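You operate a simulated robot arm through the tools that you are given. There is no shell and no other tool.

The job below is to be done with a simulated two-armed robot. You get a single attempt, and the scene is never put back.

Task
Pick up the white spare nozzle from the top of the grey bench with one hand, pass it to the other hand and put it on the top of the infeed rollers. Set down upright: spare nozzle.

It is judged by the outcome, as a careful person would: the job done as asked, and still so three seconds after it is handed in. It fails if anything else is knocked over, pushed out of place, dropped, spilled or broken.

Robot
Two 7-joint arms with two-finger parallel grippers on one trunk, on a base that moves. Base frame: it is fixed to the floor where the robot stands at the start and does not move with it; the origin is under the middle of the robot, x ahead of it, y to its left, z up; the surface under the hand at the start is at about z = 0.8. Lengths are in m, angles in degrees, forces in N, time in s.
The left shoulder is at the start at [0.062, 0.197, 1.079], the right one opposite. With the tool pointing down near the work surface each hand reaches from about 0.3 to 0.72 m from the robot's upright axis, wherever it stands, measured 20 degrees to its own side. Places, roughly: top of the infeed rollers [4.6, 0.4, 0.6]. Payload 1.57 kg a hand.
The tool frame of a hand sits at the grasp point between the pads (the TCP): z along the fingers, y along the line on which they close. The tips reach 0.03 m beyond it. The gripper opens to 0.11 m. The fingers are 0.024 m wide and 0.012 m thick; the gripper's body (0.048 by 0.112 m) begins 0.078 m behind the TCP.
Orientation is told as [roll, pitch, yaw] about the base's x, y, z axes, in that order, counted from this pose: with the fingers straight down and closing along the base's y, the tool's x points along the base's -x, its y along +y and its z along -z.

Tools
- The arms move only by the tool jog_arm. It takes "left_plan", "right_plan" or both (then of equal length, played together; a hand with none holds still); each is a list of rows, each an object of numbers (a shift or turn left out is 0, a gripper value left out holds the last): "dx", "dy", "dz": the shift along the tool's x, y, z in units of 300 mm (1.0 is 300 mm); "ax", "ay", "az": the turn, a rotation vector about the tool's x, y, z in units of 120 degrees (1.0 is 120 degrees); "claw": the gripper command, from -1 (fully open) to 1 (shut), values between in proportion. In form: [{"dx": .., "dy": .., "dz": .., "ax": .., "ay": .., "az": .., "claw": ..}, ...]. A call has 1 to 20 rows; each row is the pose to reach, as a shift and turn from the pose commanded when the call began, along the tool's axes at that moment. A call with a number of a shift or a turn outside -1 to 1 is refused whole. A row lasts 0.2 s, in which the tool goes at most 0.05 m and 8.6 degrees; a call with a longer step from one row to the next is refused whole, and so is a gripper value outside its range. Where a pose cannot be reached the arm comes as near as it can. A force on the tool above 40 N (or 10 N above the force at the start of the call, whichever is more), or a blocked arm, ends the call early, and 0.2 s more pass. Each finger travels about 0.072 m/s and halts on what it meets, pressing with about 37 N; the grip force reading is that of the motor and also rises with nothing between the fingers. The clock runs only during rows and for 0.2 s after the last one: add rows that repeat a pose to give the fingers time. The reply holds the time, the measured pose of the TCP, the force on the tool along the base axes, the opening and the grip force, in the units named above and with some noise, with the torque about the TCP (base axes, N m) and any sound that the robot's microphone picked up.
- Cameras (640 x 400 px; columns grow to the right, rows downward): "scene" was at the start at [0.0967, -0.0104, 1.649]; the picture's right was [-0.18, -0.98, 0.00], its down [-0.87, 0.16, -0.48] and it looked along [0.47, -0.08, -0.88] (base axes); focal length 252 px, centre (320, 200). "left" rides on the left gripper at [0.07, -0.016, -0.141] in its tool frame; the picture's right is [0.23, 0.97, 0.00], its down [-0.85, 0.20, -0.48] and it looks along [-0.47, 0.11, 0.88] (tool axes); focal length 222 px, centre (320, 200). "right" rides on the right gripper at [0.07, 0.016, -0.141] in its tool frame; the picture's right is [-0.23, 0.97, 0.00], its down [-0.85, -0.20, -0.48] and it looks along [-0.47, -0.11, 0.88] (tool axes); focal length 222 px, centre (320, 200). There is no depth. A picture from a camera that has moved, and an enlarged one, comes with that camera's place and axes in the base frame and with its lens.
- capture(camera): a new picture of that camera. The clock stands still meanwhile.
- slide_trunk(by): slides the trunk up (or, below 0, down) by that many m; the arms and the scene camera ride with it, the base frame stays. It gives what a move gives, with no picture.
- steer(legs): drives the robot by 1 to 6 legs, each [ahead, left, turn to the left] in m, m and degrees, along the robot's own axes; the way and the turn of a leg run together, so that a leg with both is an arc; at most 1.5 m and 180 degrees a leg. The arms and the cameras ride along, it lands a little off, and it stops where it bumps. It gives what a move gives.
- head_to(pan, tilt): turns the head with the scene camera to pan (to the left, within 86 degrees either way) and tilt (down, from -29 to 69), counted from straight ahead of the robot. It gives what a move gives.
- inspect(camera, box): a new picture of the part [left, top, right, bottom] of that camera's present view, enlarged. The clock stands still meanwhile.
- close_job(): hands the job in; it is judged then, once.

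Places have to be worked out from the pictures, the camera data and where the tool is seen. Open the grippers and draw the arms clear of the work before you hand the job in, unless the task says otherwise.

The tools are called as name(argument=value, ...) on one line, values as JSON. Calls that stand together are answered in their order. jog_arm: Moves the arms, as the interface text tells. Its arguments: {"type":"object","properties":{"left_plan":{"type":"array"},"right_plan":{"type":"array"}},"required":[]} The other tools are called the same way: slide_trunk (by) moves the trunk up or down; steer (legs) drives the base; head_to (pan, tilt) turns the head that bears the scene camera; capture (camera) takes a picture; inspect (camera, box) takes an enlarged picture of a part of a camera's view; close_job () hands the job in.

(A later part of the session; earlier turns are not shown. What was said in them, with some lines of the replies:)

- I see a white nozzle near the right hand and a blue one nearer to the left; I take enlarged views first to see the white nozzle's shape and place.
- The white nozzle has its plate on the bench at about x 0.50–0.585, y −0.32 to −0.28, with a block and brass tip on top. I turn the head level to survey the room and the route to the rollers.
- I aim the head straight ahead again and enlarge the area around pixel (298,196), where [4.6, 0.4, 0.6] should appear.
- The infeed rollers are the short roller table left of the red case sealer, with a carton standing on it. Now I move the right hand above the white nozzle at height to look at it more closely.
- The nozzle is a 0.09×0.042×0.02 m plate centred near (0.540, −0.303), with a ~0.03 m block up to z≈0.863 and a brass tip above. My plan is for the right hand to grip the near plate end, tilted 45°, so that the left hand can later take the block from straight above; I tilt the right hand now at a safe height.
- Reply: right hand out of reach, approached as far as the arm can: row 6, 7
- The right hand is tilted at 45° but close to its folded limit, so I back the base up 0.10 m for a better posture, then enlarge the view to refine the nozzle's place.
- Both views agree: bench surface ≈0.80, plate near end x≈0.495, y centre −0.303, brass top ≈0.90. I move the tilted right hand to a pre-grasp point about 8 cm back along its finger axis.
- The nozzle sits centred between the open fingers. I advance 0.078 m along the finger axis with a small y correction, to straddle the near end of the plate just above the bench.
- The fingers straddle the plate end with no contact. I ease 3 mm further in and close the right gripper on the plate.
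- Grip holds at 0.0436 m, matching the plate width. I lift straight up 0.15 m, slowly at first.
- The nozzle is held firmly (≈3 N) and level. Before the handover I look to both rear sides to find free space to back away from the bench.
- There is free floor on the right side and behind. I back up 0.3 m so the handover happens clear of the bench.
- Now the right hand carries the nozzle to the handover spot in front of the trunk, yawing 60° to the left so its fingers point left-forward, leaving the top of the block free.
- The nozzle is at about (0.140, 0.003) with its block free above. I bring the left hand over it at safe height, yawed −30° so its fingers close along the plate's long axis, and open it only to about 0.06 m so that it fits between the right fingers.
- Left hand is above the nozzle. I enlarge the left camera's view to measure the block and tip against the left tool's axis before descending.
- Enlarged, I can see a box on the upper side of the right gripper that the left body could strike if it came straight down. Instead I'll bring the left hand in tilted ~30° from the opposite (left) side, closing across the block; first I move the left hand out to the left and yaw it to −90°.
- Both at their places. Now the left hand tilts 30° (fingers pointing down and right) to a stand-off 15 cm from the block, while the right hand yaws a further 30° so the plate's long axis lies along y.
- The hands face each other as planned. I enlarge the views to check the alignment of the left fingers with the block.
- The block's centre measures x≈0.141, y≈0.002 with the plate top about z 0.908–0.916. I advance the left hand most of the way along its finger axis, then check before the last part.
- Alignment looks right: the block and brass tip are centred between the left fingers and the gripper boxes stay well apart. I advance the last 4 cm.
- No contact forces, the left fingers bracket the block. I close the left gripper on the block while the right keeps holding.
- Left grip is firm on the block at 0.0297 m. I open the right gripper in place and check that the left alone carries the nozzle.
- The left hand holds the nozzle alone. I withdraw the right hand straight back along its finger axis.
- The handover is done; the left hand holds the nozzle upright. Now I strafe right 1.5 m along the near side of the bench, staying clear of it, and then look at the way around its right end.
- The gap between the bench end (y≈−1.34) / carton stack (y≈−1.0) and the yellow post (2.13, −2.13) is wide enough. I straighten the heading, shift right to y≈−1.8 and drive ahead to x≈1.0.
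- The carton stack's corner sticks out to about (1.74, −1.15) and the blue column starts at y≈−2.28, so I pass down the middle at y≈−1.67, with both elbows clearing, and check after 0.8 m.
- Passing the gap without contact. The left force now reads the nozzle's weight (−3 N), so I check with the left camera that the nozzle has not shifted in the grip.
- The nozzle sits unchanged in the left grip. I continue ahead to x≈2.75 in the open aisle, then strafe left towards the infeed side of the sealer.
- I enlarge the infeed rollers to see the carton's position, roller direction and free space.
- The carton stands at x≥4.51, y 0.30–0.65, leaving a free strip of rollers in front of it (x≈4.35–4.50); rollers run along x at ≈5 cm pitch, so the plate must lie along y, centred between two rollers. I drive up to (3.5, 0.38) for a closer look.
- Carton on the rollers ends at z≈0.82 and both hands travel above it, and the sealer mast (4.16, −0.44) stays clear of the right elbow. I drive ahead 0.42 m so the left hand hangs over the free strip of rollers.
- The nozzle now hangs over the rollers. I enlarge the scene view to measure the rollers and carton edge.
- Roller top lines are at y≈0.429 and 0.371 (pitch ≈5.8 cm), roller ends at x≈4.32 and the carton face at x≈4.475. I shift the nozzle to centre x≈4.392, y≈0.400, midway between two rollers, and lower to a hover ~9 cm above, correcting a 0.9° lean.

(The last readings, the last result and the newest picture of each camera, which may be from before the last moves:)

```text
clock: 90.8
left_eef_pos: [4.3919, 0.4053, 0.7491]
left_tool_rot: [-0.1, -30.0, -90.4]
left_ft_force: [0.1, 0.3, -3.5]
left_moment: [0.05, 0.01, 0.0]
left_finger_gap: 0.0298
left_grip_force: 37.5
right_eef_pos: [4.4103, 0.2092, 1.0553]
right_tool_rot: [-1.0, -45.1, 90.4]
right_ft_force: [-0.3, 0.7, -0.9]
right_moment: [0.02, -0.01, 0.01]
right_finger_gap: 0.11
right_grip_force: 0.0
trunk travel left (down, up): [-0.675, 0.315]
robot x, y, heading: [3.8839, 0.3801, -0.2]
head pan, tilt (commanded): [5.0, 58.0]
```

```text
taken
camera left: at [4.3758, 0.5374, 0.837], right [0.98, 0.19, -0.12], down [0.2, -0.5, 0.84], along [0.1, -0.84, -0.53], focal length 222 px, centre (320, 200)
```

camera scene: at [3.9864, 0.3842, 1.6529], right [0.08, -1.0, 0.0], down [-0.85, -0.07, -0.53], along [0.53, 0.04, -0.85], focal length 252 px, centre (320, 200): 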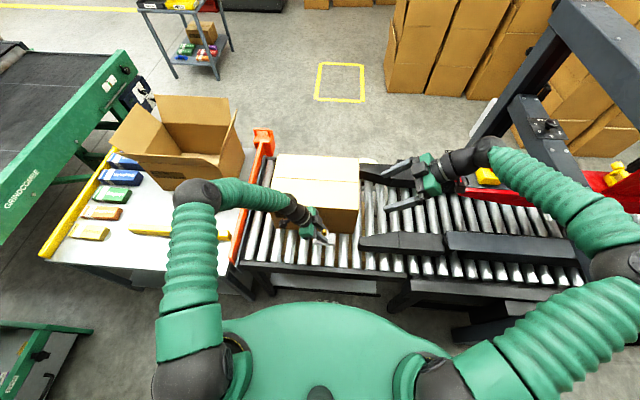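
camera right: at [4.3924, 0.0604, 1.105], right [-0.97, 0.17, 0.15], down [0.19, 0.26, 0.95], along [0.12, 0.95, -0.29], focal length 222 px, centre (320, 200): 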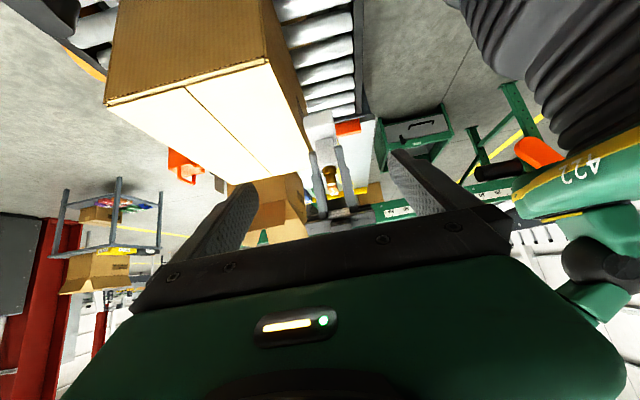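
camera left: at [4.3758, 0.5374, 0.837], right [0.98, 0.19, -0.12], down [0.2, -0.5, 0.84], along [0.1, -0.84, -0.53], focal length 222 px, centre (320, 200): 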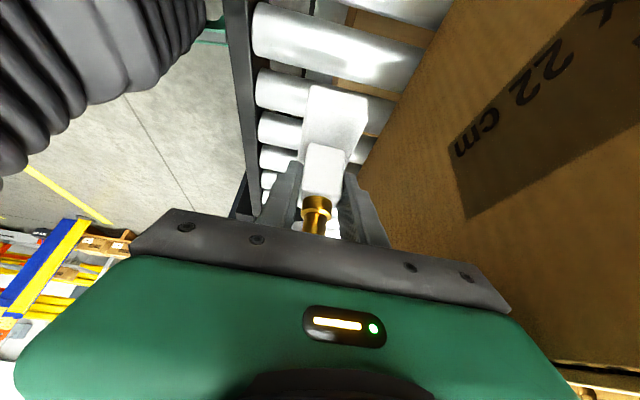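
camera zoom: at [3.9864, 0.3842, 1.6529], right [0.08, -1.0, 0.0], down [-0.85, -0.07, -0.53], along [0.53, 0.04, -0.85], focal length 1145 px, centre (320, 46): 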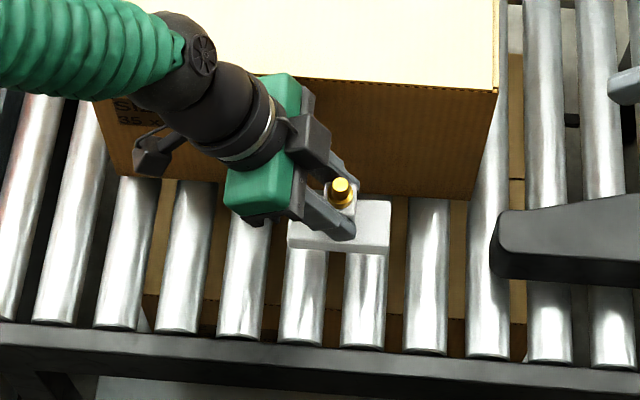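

Nozzle centre y≈0.399 is midway between roller lines 0.428 and 0.371, with bottom at z≈0.694. I lower 8 cm straight down at x 4.392, leaving a small gap.

jog_arm(left_plan=[{"dx": 0.033, "dz": 0.058}, {"dx": 0.067, "dz": 0.115}, {"dx": 0.1, "dz": 0.173}, {"dx": 0.12, "dz": 0.208}, {"dx": 0.133, "dz": 0.231}, {"dx": 0.133, "dz": 0.231}])

inspect(camera="scene", box=[270, 200, 370, 262])

capture(camera="left")

inspect(camera="right", box=[280, 60, 400, 135])

```text
clock: 92.1
left_eef_pos: [4.3985, 0.4038, 0.676]
left_tool_rot: [0.3, -30.3, -90.5]
left_ft_force: [-2.1, 1.5, 30.2]
left_moment: [0.84, 0.37, 0.0]
left_finger_gap: 0.0297
left_grip_force: 37.1
right_eef_pos: [4.4101, 0.2083, 1.056]
right_tool_rot: [-1.0, -45.0, 90.3]
right_ft_force: [0.5, 0.1, -0.3]
right_moment: [0.02, 0.0, 0.03]
right_finger_gap: 0.1101
right_grip_force: 0.2
trunk travel left (down, up): [-0.675, 0.315]
robot x, y, heading: [3.8829, 0.3795, -0.5]
head pan, tilt (commanded): [5.0, 58.0]
stopped in row 6 (left hand): the force on the tool passed its limit at 45 N (the readings are from after the stop); the commanded pose is now the measured one
```

```text
6.40 times, centred on (320, 231) of scene
camera zoom: at [3.9837, 0.3836, 1.6533], right [0.08, -1.0, 0.0], down [-0.85, -0.07, -0.53], along [0.53, 0.04, -0.85], focal length 1612 px, centre (320, 2)
```

zoom: 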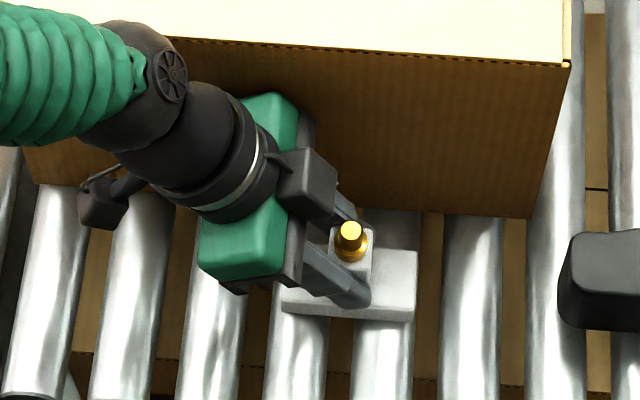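

```text
taken
camera left: at [4.3819, 0.5363, 0.7623], right [0.98, 0.19, -0.11], down [0.19, -0.5, 0.85], along [0.11, -0.85, -0.52], focal length 222 px, centre (320, 200)
```

left: 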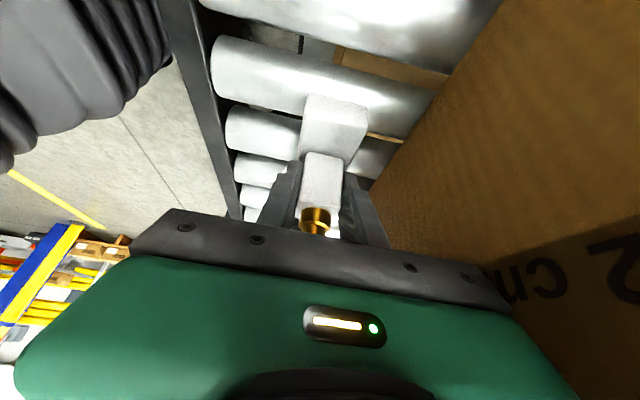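

```text
5.33 times, centred on (340, 98) of right
camera zoom: at [4.3908, 0.06, 1.106], right [-0.97, 0.17, 0.15], down [0.19, 0.26, 0.95], along [0.12, 0.95, -0.29], focal length 1185 px, centre (213, 747)
```

zoom: 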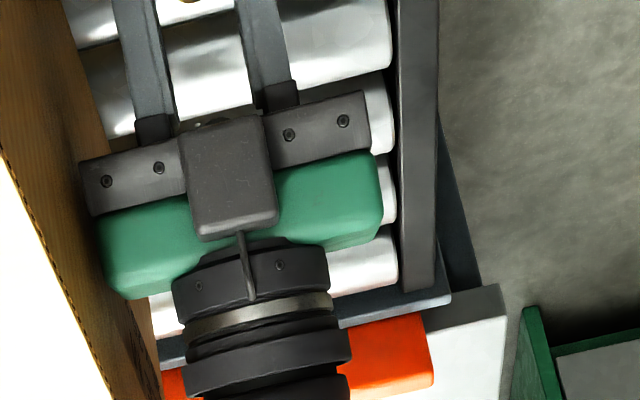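

The plate touched earlier than expected: roller tops are at z≈0.62, and the moment suggests the left end touched first. I raise 1 cm to relieve the force and look at how level the nozzle is.

jog_arm(left_plan=[{"dx": -0.008, "dz": -0.014}, {"dx": -0.017, "dy": -0.01, "dz": -0.029}, {"dx": -0.017, "dy": -0.018, "dz": -0.029}])

inspect(camera="scene", box=[280, 205, 360, 255])

inspect(camera="left", box=[240, 80, 400, 180])

capture(camera="right")

```text
clock: 92.9
left_eef_pos: [4.3905, 0.405, 0.6834]
left_tool_rot: [0.0, -30.0, -90.5]
left_ft_force: [-0.1, -0.5, -3.0]
left_moment: [0.02, -0.02, -0.01]
left_finger_gap: 0.0298
left_grip_force: 36.9
right_eef_pos: [4.4098, 0.2079, 1.0537]
right_tool_rot: [-1.1, -45.1, 90.4]
right_ft_force: [-0.1, 0.0, -0.4]
right_moment: [-0.01, -0.02, -0.03]
right_finger_gap: 0.11
right_grip_force: 0.2
trunk travel left (down, up): [-0.675, 0.315]
robot x, y, heading: [3.8843, 0.3779, -0.5]
head pan, tilt (commanded): [5.0, 58.0]
```

```text
8.00 times, centred on (320, 230) of scene
camera zoom: at [3.9863, 0.384, 1.6528], right [0.08, -1.0, 0.0], down [-0.85, -0.07, -0.53], along [0.53, 0.04, -0.85], focal length 2016 px, centre (320, -40)
```

zoom: 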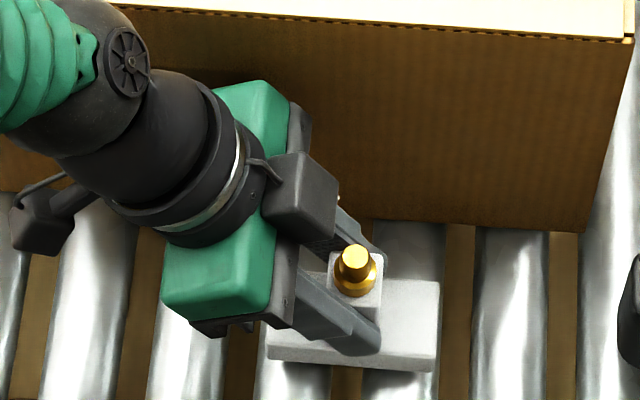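

```text
4.00 times, centred on (320, 130) of left
camera zoom: at [4.3739, 0.5373, 0.7701], right [0.98, 0.19, -0.11], down [0.2, -0.5, 0.84], along [0.1, -0.84, -0.53], focal length 888 px, centre (320, 480)
```

zoom: 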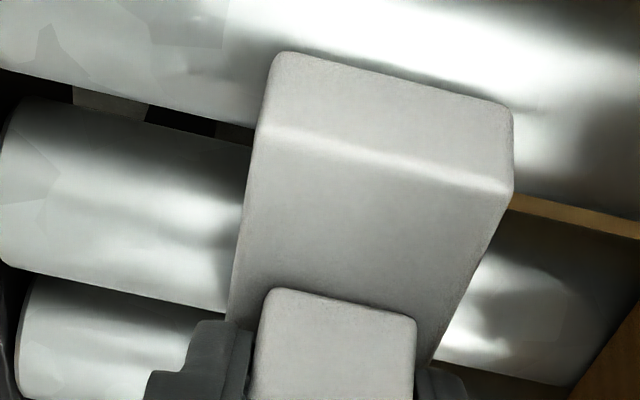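

```text
taken
camera right: at [4.3909, 0.0603, 1.1059], right [-0.97, 0.17, 0.15], down [0.19, 0.26, 0.95], along [0.12, 0.95, -0.29], focal length 222 px, centre (320, 200)
```

right: 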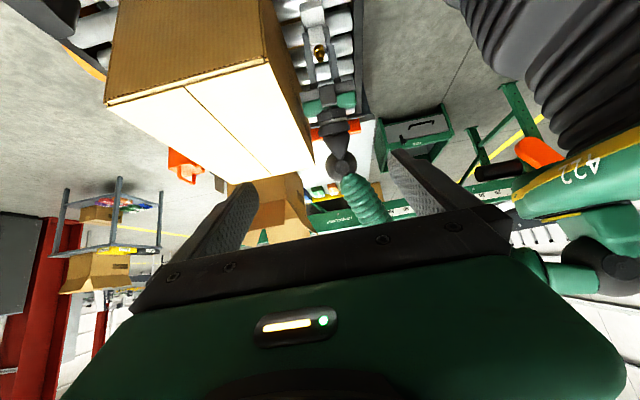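

The press pushed the nozzle a few mm up in the grip and turned it about 1.5–2° with its left end up. I counter-rotate the hand by 1.5° and lower another 6 mm gently, watching the force.

jog_arm(left_plan=[{"dx": 0.003, "dz": 0.006, "ay": -0.0125}, {"dx": 0.007, "dz": 0.012, "ay": -0.0125}, {"dx": 0.01, "dz": 0.0173, "ay": -0.0125}, {"dx": 0.01, "dz": 0.0173, "ay": -0.0125}])

inspect(camera="scene", box=[290, 215, 354, 255])

inspect(camera="left", box=[240, 80, 400, 180])

```text
clock: 93.9
left_eef_pos: [4.3906, 0.4059, 0.6766]
left_tool_rot: [0.1, -31.7, -90.3]
left_ft_force: [-0.9, -0.2, 5.1]
left_moment: [0.29, -0.1, 0.04]
left_finger_gap: 0.0294
left_grip_force: 37.2
right_eef_pos: [4.4091, 0.2098, 1.0546]
right_tool_rot: [-1.1, -45.1, 90.5]
right_ft_force: [0.2, -0.1, 0.4]
right_moment: [0.02, 0.0, 0.01]
right_finger_gap: 0.11
right_grip_force: 0.0
trunk travel left (down, up): [-0.675, 0.315]
robot x, y, heading: [3.8865, 0.377, -0.5]
head pan, tilt (commanded): [5.0, 58.0]
```

```text
10.00 times, centred on (322, 235) of scene
camera zoom: at [3.9859, 0.384, 1.653], right [0.08, -1.0, 0.0], down [-0.85, -0.07, -0.53], along [0.53, 0.04, -0.85], focal length 2520 px, centre (300, -150)
```

zoom: 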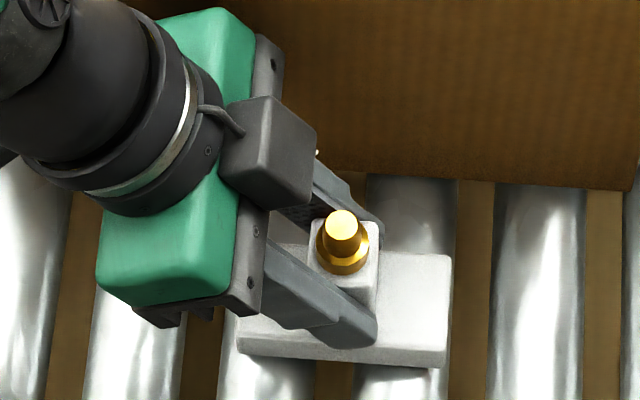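

```text
4.00 times, centred on (320, 130) of left
camera zoom: at [4.3746, 0.5397, 0.7601], right [0.98, 0.19, -0.12], down [0.2, -0.48, 0.86], along [0.1, -0.86, -0.5], focal length 888 px, centre (320, 480)
```

zoom: 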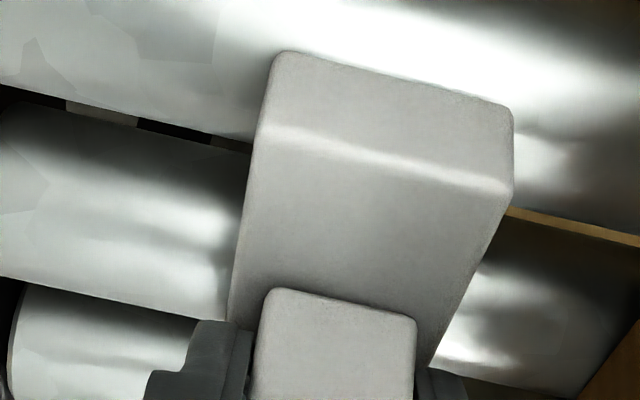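

Light contact (≈8 N) again on the left roller only, so the left end is slightly low now. I rotate the hand back by 1° to level the plate against both rollers and read the forces.

jog_arm(left_plan=[{"ay": 0.004}, {"ay": 0.0083}, {"ay": 0.0083}])

```text
clock: 94.7
left_eef_pos: [4.3902, 0.4043, 0.6769]
left_tool_rot: [0.1, -30.6, -90.3]
left_ft_force: [-0.4, -0.4, -1.4]
left_moment: [0.09, -0.01, -0.02]
left_finger_gap: 0.0299
left_grip_force: 36.7
right_eef_pos: [4.411, 0.2102, 1.0547]
right_tool_rot: [-1.0, -45.1, 90.5]
right_ft_force: [0.2, -0.1, 0.6]
right_moment: [0.0, 0.07, 0.04]
right_finger_gap: 0.1101
right_grip_force: 0.1
trunk travel left (down, up): [-0.675, 0.315]
robot x, y, heading: [3.8853, 0.3764, -0.4]
head pan, tilt (commanded): [5.0, 58.0]
```

Only ~1.5 N contact remains on the left. I lower 1 mm more and read again.

jog_arm(left_plan=[{"dx": 0.0008, "dz": 0.0015, "ay": 0.002}, {"dx": 0.0017, "dz": 0.0029, "ay": 0.004}, {"dx": 0.0017, "dz": 0.0029, "ay": 0.004}])

```text
clock: 95.5
left_eef_pos: [4.3922, 0.4046, 0.6764]
left_tool_rot: [0.0, -30.2, -90.4]
left_ft_force: [0.2, -0.6, 1.5]
left_moment: [-0.17, -0.01, 0.02]
left_finger_gap: 0.0294
left_grip_force: 36.3
right_eef_pos: [4.4092, 0.2096, 1.0543]
right_tool_rot: [-0.9, -45.1, 90.4]
right_ft_force: [-0.1, -0.4, 0.1]
right_moment: [0.0, -0.01, 0.01]
right_finger_gap: 0.1099
right_grip_force: 0.0
trunk travel left (down, up): [-0.675, 0.315]
robot x, y, heading: [3.8832, 0.3816, -0.6]
head pan, tilt (commanded): [5.0, 58.0]
```

Now the right roller carries it (Mx −0.17), so level is between the last two angles and both rollers are practically in contact. I trim back 0.15°, settle 0.3 mm, and then open the left fingers gently to about 0.07 m.

jog_arm(left_plan=[{"dx": 0.0005, "dz": 0.0009, "ay": -0.0013}, {"dx": 0.0005, "dz": 0.0009, "ay": -0.0013}])

inspect(camera="scene", box=[290, 215, 354, 255])

```text
clock: 96.1
left_eef_pos: [4.3921, 0.404, 0.6753]
left_tool_rot: [0.0, -30.4, -90.5]
left_ft_force: [-0.1, 1.5, 4.1]
left_moment: [0.32, 0.07, -0.04]
left_finger_gap: 0.0297
left_grip_force: 37.1
right_eef_pos: [4.4097, 0.2095, 1.0555]
right_tool_rot: [-1.0, -45.1, 90.4]
right_ft_force: [0.3, -0.1, 0.2]
right_moment: [0.02, 0.0, -0.02]
right_finger_gap: 0.11
right_grip_force: 0.1
trunk travel left (down, up): [-0.675, 0.315]
robot x, y, heading: [3.8839, 0.3796, -0.3]
head pan, tilt (commanded): [5.0, 58.0]
```

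```text
10.00 times, centred on (322, 235) of scene
camera zoom: at [3.9859, 0.3841, 1.653], right [0.08, -1.0, 0.0], down [-0.85, -0.07, -0.53], along [0.53, 0.04, -0.85], focal length 2520 px, centre (300, -150)
```

zoom: 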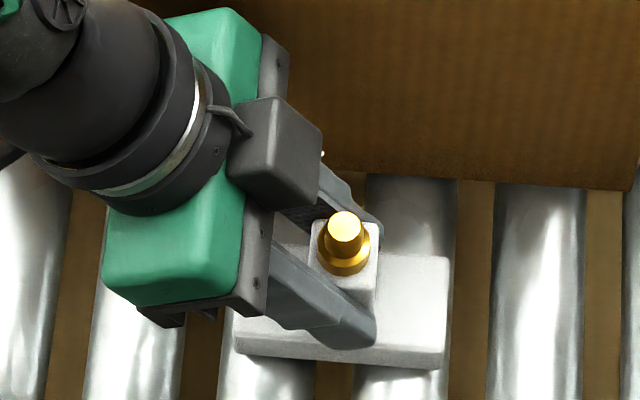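

The plate rocks between left and right contact within 0.2°, so it is level on both rollers. I open the left fingers in place.

jog_arm(left_plan=[{"claw": 0.42}, {"claw": 0.38}, {"claw": 0.3}, {"claw": 0.15}, {"claw": -0.1}, {"claw": -0.27}, {"claw": -0.27}])

inspect(camera="scene", box=[280, 205, 360, 255])

inspect(camera="left", box=[220, 60, 420, 185])

```text
clock: 97.7
left_eef_pos: [4.3907, 0.4037, 0.6768]
left_tool_rot: [0.1, -30.3, -90.4]
left_ft_force: [-0.2, 0.5, 6.1]
left_moment: [-0.02, 0.24, -0.01]
left_finger_gap: 0.0698
left_grip_force: 0.0
right_eef_pos: [4.4106, 0.2093, 1.0554]
right_tool_rot: [-1.0, -45.0, 90.4]
right_ft_force: [-0.5, -0.6, -0.6]
right_moment: [-0.02, -0.03, 0.03]
right_finger_gap: 0.11
right_grip_force: 0.1
trunk travel left (down, up): [-0.675, 0.315]
robot x, y, heading: [3.8867, 0.3805, -0.5]
head pan, tilt (commanded): [5.0, 58.0]
```

```text
8.00 times, centred on (320, 230) of scene
camera zoom: at [3.9855, 0.3841, 1.653], right [0.08, -1.0, 0.0], down [-0.85, -0.07, -0.53], along [0.53, 0.04, -0.85], focal length 2016 px, centre (320, -40)
```

zoom: 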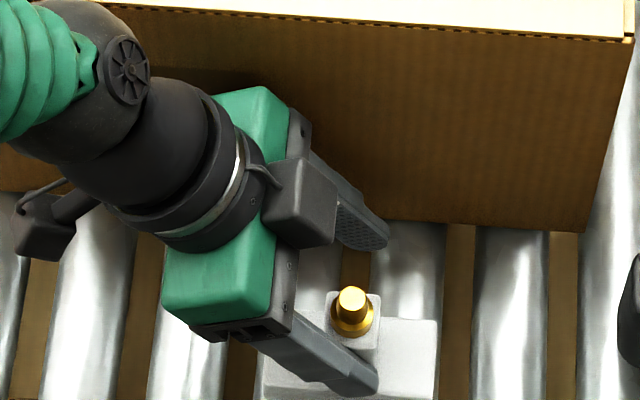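

```text
3.20 times, centred on (320, 122) of left
camera zoom: at [4.3744, 0.5376, 0.7622], right [0.98, 0.19, -0.11], down [0.2, -0.5, 0.84], along [0.1, -0.85, -0.52], focal length 711 px, centre (320, 448)
```

zoom: 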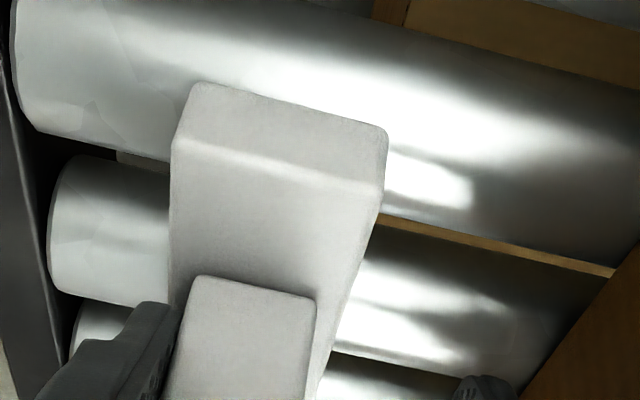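

The near fingertip was resting on the plate top and drew the nozzle about 2 cm toward me as it opened; it is still on the rollers. I lift 4 mm to relieve that fingertip contact, then check.

jog_arm(left_plan=[{"dx": -0.0033, "dz": -0.0058}, {"dx": -0.0067, "dz": -0.0115}, {"dx": -0.0067, "dz": -0.0115}])

inspect(camera="scene", box=[280, 215, 360, 265])

inspect(camera="left", box=[220, 80, 420, 205])

```text
clock: 98.5
left_eef_pos: [4.3914, 0.4049, 0.6793]
left_tool_rot: [0.0, -30.2, -90.4]
left_ft_force: [-1.0, 0.4, -0.2]
left_moment: [0.01, 0.02, 0.0]
left_finger_gap: 0.0703
left_grip_force: 0.5
right_eef_pos: [4.4119, 0.2096, 1.0562]
right_tool_rot: [-0.9, -45.1, 90.4]
right_ft_force: [0.8, -0.5, 0.0]
right_moment: [-0.03, 0.0, 0.02]
right_finger_gap: 0.1103
right_grip_force: 0.1
trunk travel left (down, up): [-0.675, 0.315]
robot x, y, heading: [3.8844, 0.3775, -0.3]
head pan, tilt (commanded): [5.0, 58.0]
```

```text
8.00 times, centred on (320, 240) of scene
camera zoom: at [3.9868, 0.3841, 1.6528], right [0.08, -1.0, 0.0], down [-0.85, -0.07, -0.53], along [0.53, 0.04, -0.85], focal length 2016 px, centre (320, -120)
```

zoom: 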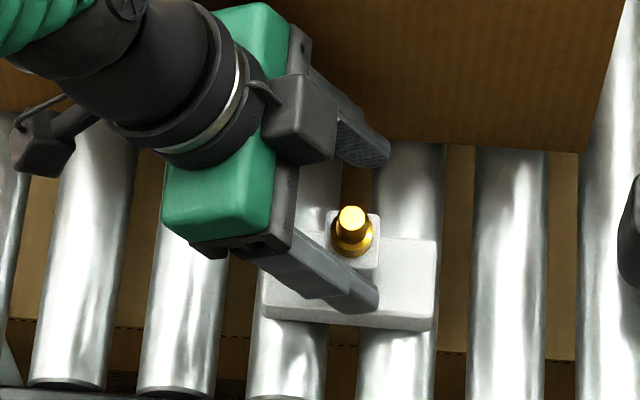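

```text
3.20 times, centred on (320, 142) of left
camera zoom: at [4.3751, 0.5376, 0.7658], right [0.97, 0.19, -0.11], down [0.2, -0.5, 0.84], along [0.1, -0.85, -0.52], focal length 711 px, centre (320, 384)
```

zoom: 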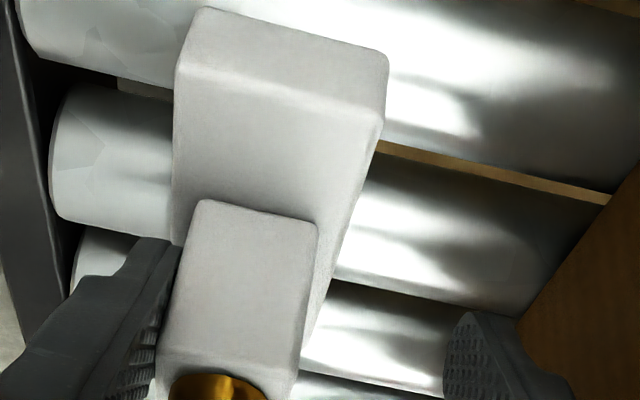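

No load on the fingers now, and the plate lies squarely across two rollers. I shift the hand 8 mm toward the robot to separate the near finger from the block, then withdraw along the finger axis.

jog_arm(left_plan=[{"dy": -0.013}, {"dy": -0.027}, {"dy": -0.027}])

inspect(camera="left", box=[220, 80, 420, 205])

inspect(camera="scene", box=[280, 215, 360, 265])

```text
clock: 99.3
left_eef_pos: [4.3845, 0.4045, 0.6788]
left_tool_rot: [0.0, -30.4, -90.4]
left_ft_force: [0.1, -0.1, -0.3]
left_moment: [0.03, 0.0, 0.03]
left_finger_gap: 0.0699
left_grip_force: 0.0
right_eef_pos: [4.4112, 0.2089, 1.0558]
right_tool_rot: [-1.0, -45.1, 90.4]
right_ft_force: [-0.2, 0.1, 0.2]
right_moment: [0.01, -0.04, -0.01]
right_finger_gap: 0.1101
right_grip_force: 0.0
trunk travel left (down, up): [-0.675, 0.315]
robot x, y, heading: [3.8823, 0.3804, -0.4]
head pan, tilt (commanded): [5.0, 58.0]
```

```text
3.20 times, centred on (320, 142) of left
camera zoom: at [4.367, 0.5375, 0.7656], right [0.98, 0.19, -0.11], down [0.2, -0.5, 0.84], along [0.1, -0.85, -0.52], focal length 711 px, centre (320, 384)
```

zoom: 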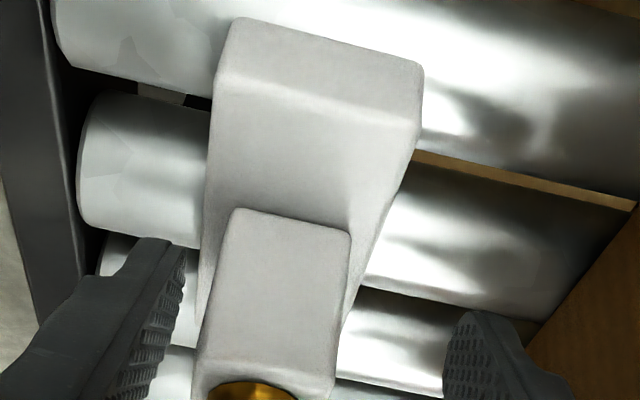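

```text
8.00 times, centred on (320, 240) of scene
camera zoom: at [3.9867, 0.3842, 1.6529], right [0.08, -1.0, 0.0], down [-0.85, -0.07, -0.53], along [0.53, 0.04, -0.85], focal length 2016 px, centre (320, -120)
```

zoom: 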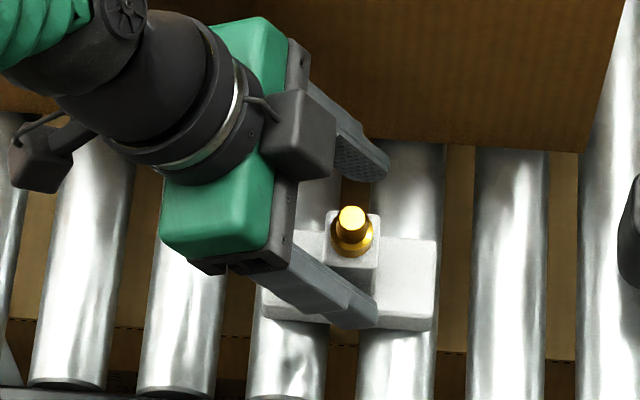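

The fingers are now free of the block on both sides and the nozzle stays put. I withdraw the left hand back along its finger axis.

jog_arm(left_plan=[{"dz": -0.05}, {"dz": -0.12}, {"dz": -0.2}, {"dz": -0.3}, {"dz": -0.4}, {"dz": -0.5}, {"dz": -0.5}])

capture(camera="scene")

inspect(camera="scene", box=[280, 215, 360, 265])

capture(camera="left")

```text
clock: 100.9
left_eef_pos: [4.3838, 0.4822, 0.8104]
left_tool_rot: [0.0, -30.2, -90.4]
left_ft_force: [-0.1, -0.4, -0.2]
left_moment: [-0.03, 0.01, 0.01]
left_finger_gap: 0.0698
left_grip_force: 0.0
right_eef_pos: [4.4101, 0.2099, 1.0547]
right_tool_rot: [-1.0, -45.1, 90.4]
right_ft_force: [0.4, -0.4, 0.4]
right_moment: [0.01, 0.0, 0.01]
right_finger_gap: 0.11
right_grip_force: 0.1
trunk travel left (down, up): [-0.675, 0.315]
robot x, y, heading: [3.8813, 0.378, -0.4]
head pan, tilt (commanded): [5.0, 58.0]
```

```text
taken
camera scene: at [3.9869, 0.3848, 1.6528], right [0.08, -1.0, 0.0], down [-0.85, -0.07, -0.53], along [0.53, 0.04, -0.85], focal length 252 px, centre (320, 200)
```

scene: 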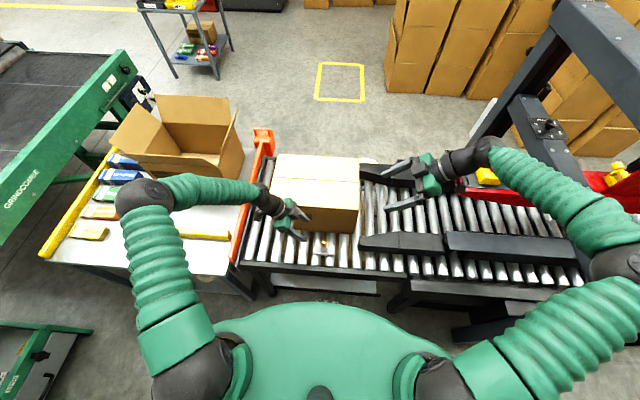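

```text
8.00 times, centred on (320, 240) of scene
camera zoom: at [3.9869, 0.3848, 1.6528], right [0.08, -1.0, 0.0], down [-0.85, -0.07, -0.53], along [0.53, 0.04, -0.85], focal length 2016 px, centre (320, -120)
```

zoom: 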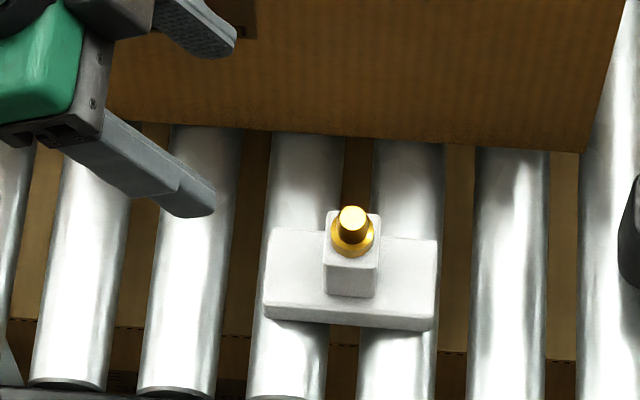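

```text
taken
camera left: at [4.3682, 0.6149, 0.896], right [0.97, 0.19, -0.11], down [0.2, -0.5, 0.84], along [0.1, -0.85, -0.52], focal length 222 px, centre (320, 200)
```

left: 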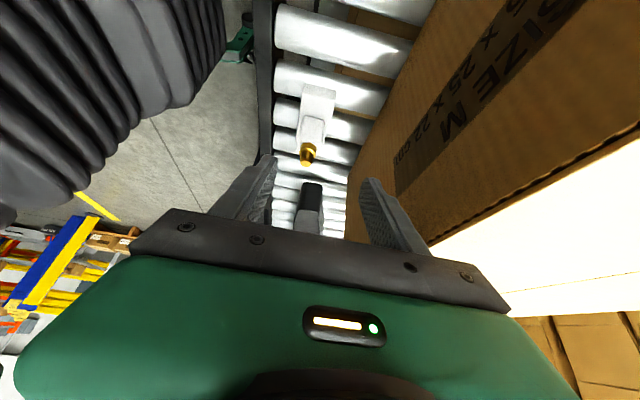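

The nozzle stands upright across two rollers, untouched. I raise the left hand clear, open it fully, and then back the robot away from the rollers.

jog_arm(left_plan=[{"dx": -0.06, "dy": -0.04, "dz": -0.1}, {"dx": -0.12, "dy": -0.08, "dz": -0.2}, {"dx": -0.18, "dy": -0.12, "dz": -0.3}, {"dx": -0.233, "dy": -0.167, "dz": -0.404, "claw": -1}, {"dx": -0.233, "dy": -0.167, "dz": -0.404, "claw": -1}, {"dx": -0.233, "dy": -0.167, "dz": -0.404, "claw": -1}])

steer(legs=[[-0.5, 0, 0]])

head_to(pan=0, tilt=45)

capture(camera="scene")

inspect(camera="scene", box=[260, 170, 380, 245])

```text
clock: 102.3
left_eef_pos: [4.3335, 0.4823, 0.9481]
left_tool_rot: [0.0, -30.3, -90.3]
left_ft_force: [-0.2, -0.5, -0.1]
left_moment: [-0.01, 0.01, 0.01]
left_finger_gap: 0.11
left_grip_force: 0.0
right_eef_pos: [4.4103, 0.2093, 1.0546]
right_tool_rot: [-1.0, -45.1, 90.3]
right_ft_force: [0.3, 0.3, -0.1]
right_moment: [-0.02, -0.01, -0.02]
right_finger_gap: 0.1101
right_grip_force: 0.1
trunk travel left (down, up): [-0.675, 0.315]
robot x, y, heading: [3.8846, 0.3761, -0.6]
head pan, tilt (commanded): [5.0, 58.0]
```

```text
clock: 105.2
left_eef_pos: [3.8384, 0.488, 0.9475]
left_tool_rot: [-0.1, -30.3, -90.0]
left_ft_force: [0.4, 0.3, 0.2]
left_moment: [0.03, 0.03, 0.0]
left_finger_gap: 0.1101
left_grip_force: 0.0
right_eef_pos: [3.9165, 0.2152, 1.0536]
right_tool_rot: [-0.9, -45.1, 90.7]
right_ft_force: [0.3, -0.4, -0.2]
right_moment: [0.02, -0.03, -0.02]
right_finger_gap: 0.1102
right_grip_force: 0.1
trunk travel left (down, up): [-0.675, 0.315]
robot x, y, heading: [3.3898, 0.3797, 0.1]
head pan, tilt (commanded): [5.0, 58.0]
```

```text
clock: 106.0
left_eef_pos: [3.8353, 0.4869, 0.9497]
left_tool_rot: [0.1, -30.4, -90.1]
left_ft_force: [-0.3, -0.4, 0.6]
left_moment: [0.0, -0.01, -0.02]
left_finger_gap: 0.1102
left_grip_force: 0.1
right_eef_pos: [3.9144, 0.2154, 1.0559]
right_tool_rot: [-1.2, -45.1, 90.8]
right_ft_force: [0.5, 0.7, 0.5]
right_moment: [-0.01, -0.01, -0.04]
right_finger_gap: 0.1101
right_grip_force: 0.1
trunk travel left (down, up): [-0.675, 0.315]
robot x, y, heading: [3.3901, 0.3825, -0.4]
head pan, tilt (commanded): [0.0, 45.0]
```

```text
taken
camera scene: at [3.5027, 0.3811, 1.67], right [0.0, -1.0, 0.0], down [-0.71, 0.0, -0.71], along [0.71, 0.0, -0.71], focal length 252 px, centre (320, 200)
```

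scene: 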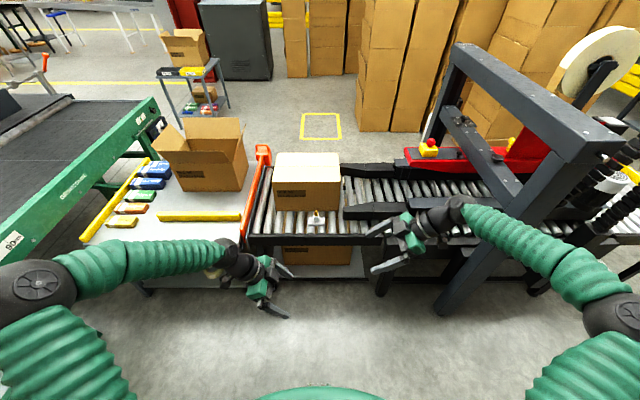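

```text
5.33 times, centred on (320, 208) of scene
camera zoom: at [3.5027, 0.3811, 1.67], right [0.0, -1.0, 0.0], down [-0.71, 0.0, -0.71], along [0.71, 0.0, -0.71], focal length 1344 px, centre (320, 160)
```

zoom: 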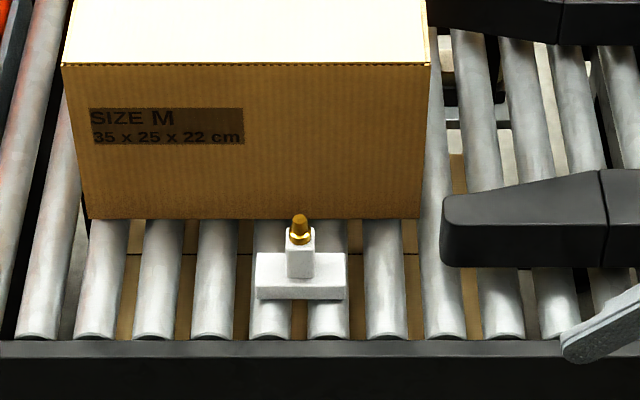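

The white nozzle stands upright across two infeed rollers in front of the carton. Both hands are open and empty and the robot is backed away, with nothing else disturbed, so I hand the job in.

close_job()

```text
The job is handed in.
```

The white spare nozzle is standing upright on top of the infeed rollers, and the job is handed in.

- **Pick and pass:** The right hand lifted the nozzle from the bench. It passed it to the left hand in the open space just in front of the bench.
- **Route:** I drove around the right end of the bench, past the carton stack and posts, to the rollers. Nothing was bumped on the way.
- **Placement:** The nozzle rests across two rollers in the free strip in front of the carton that was already there.
- **Firm touch:** The rollers were about 2 cm higher than the position given, so the first touch was firmer than planned (about 45 N). It shifted the nozzle slightly in the grip, so I levelled it again before letting go.
- **Small slide:** As the left hand opened, one finger drew the nozzle about 2 cm toward the robot. It stayed upright on the rollers.

In the last pictures the nozzle was standing level, and I saw nothing else knocked over or moved. Both grippers are open and the robot is backed about half a metre away.
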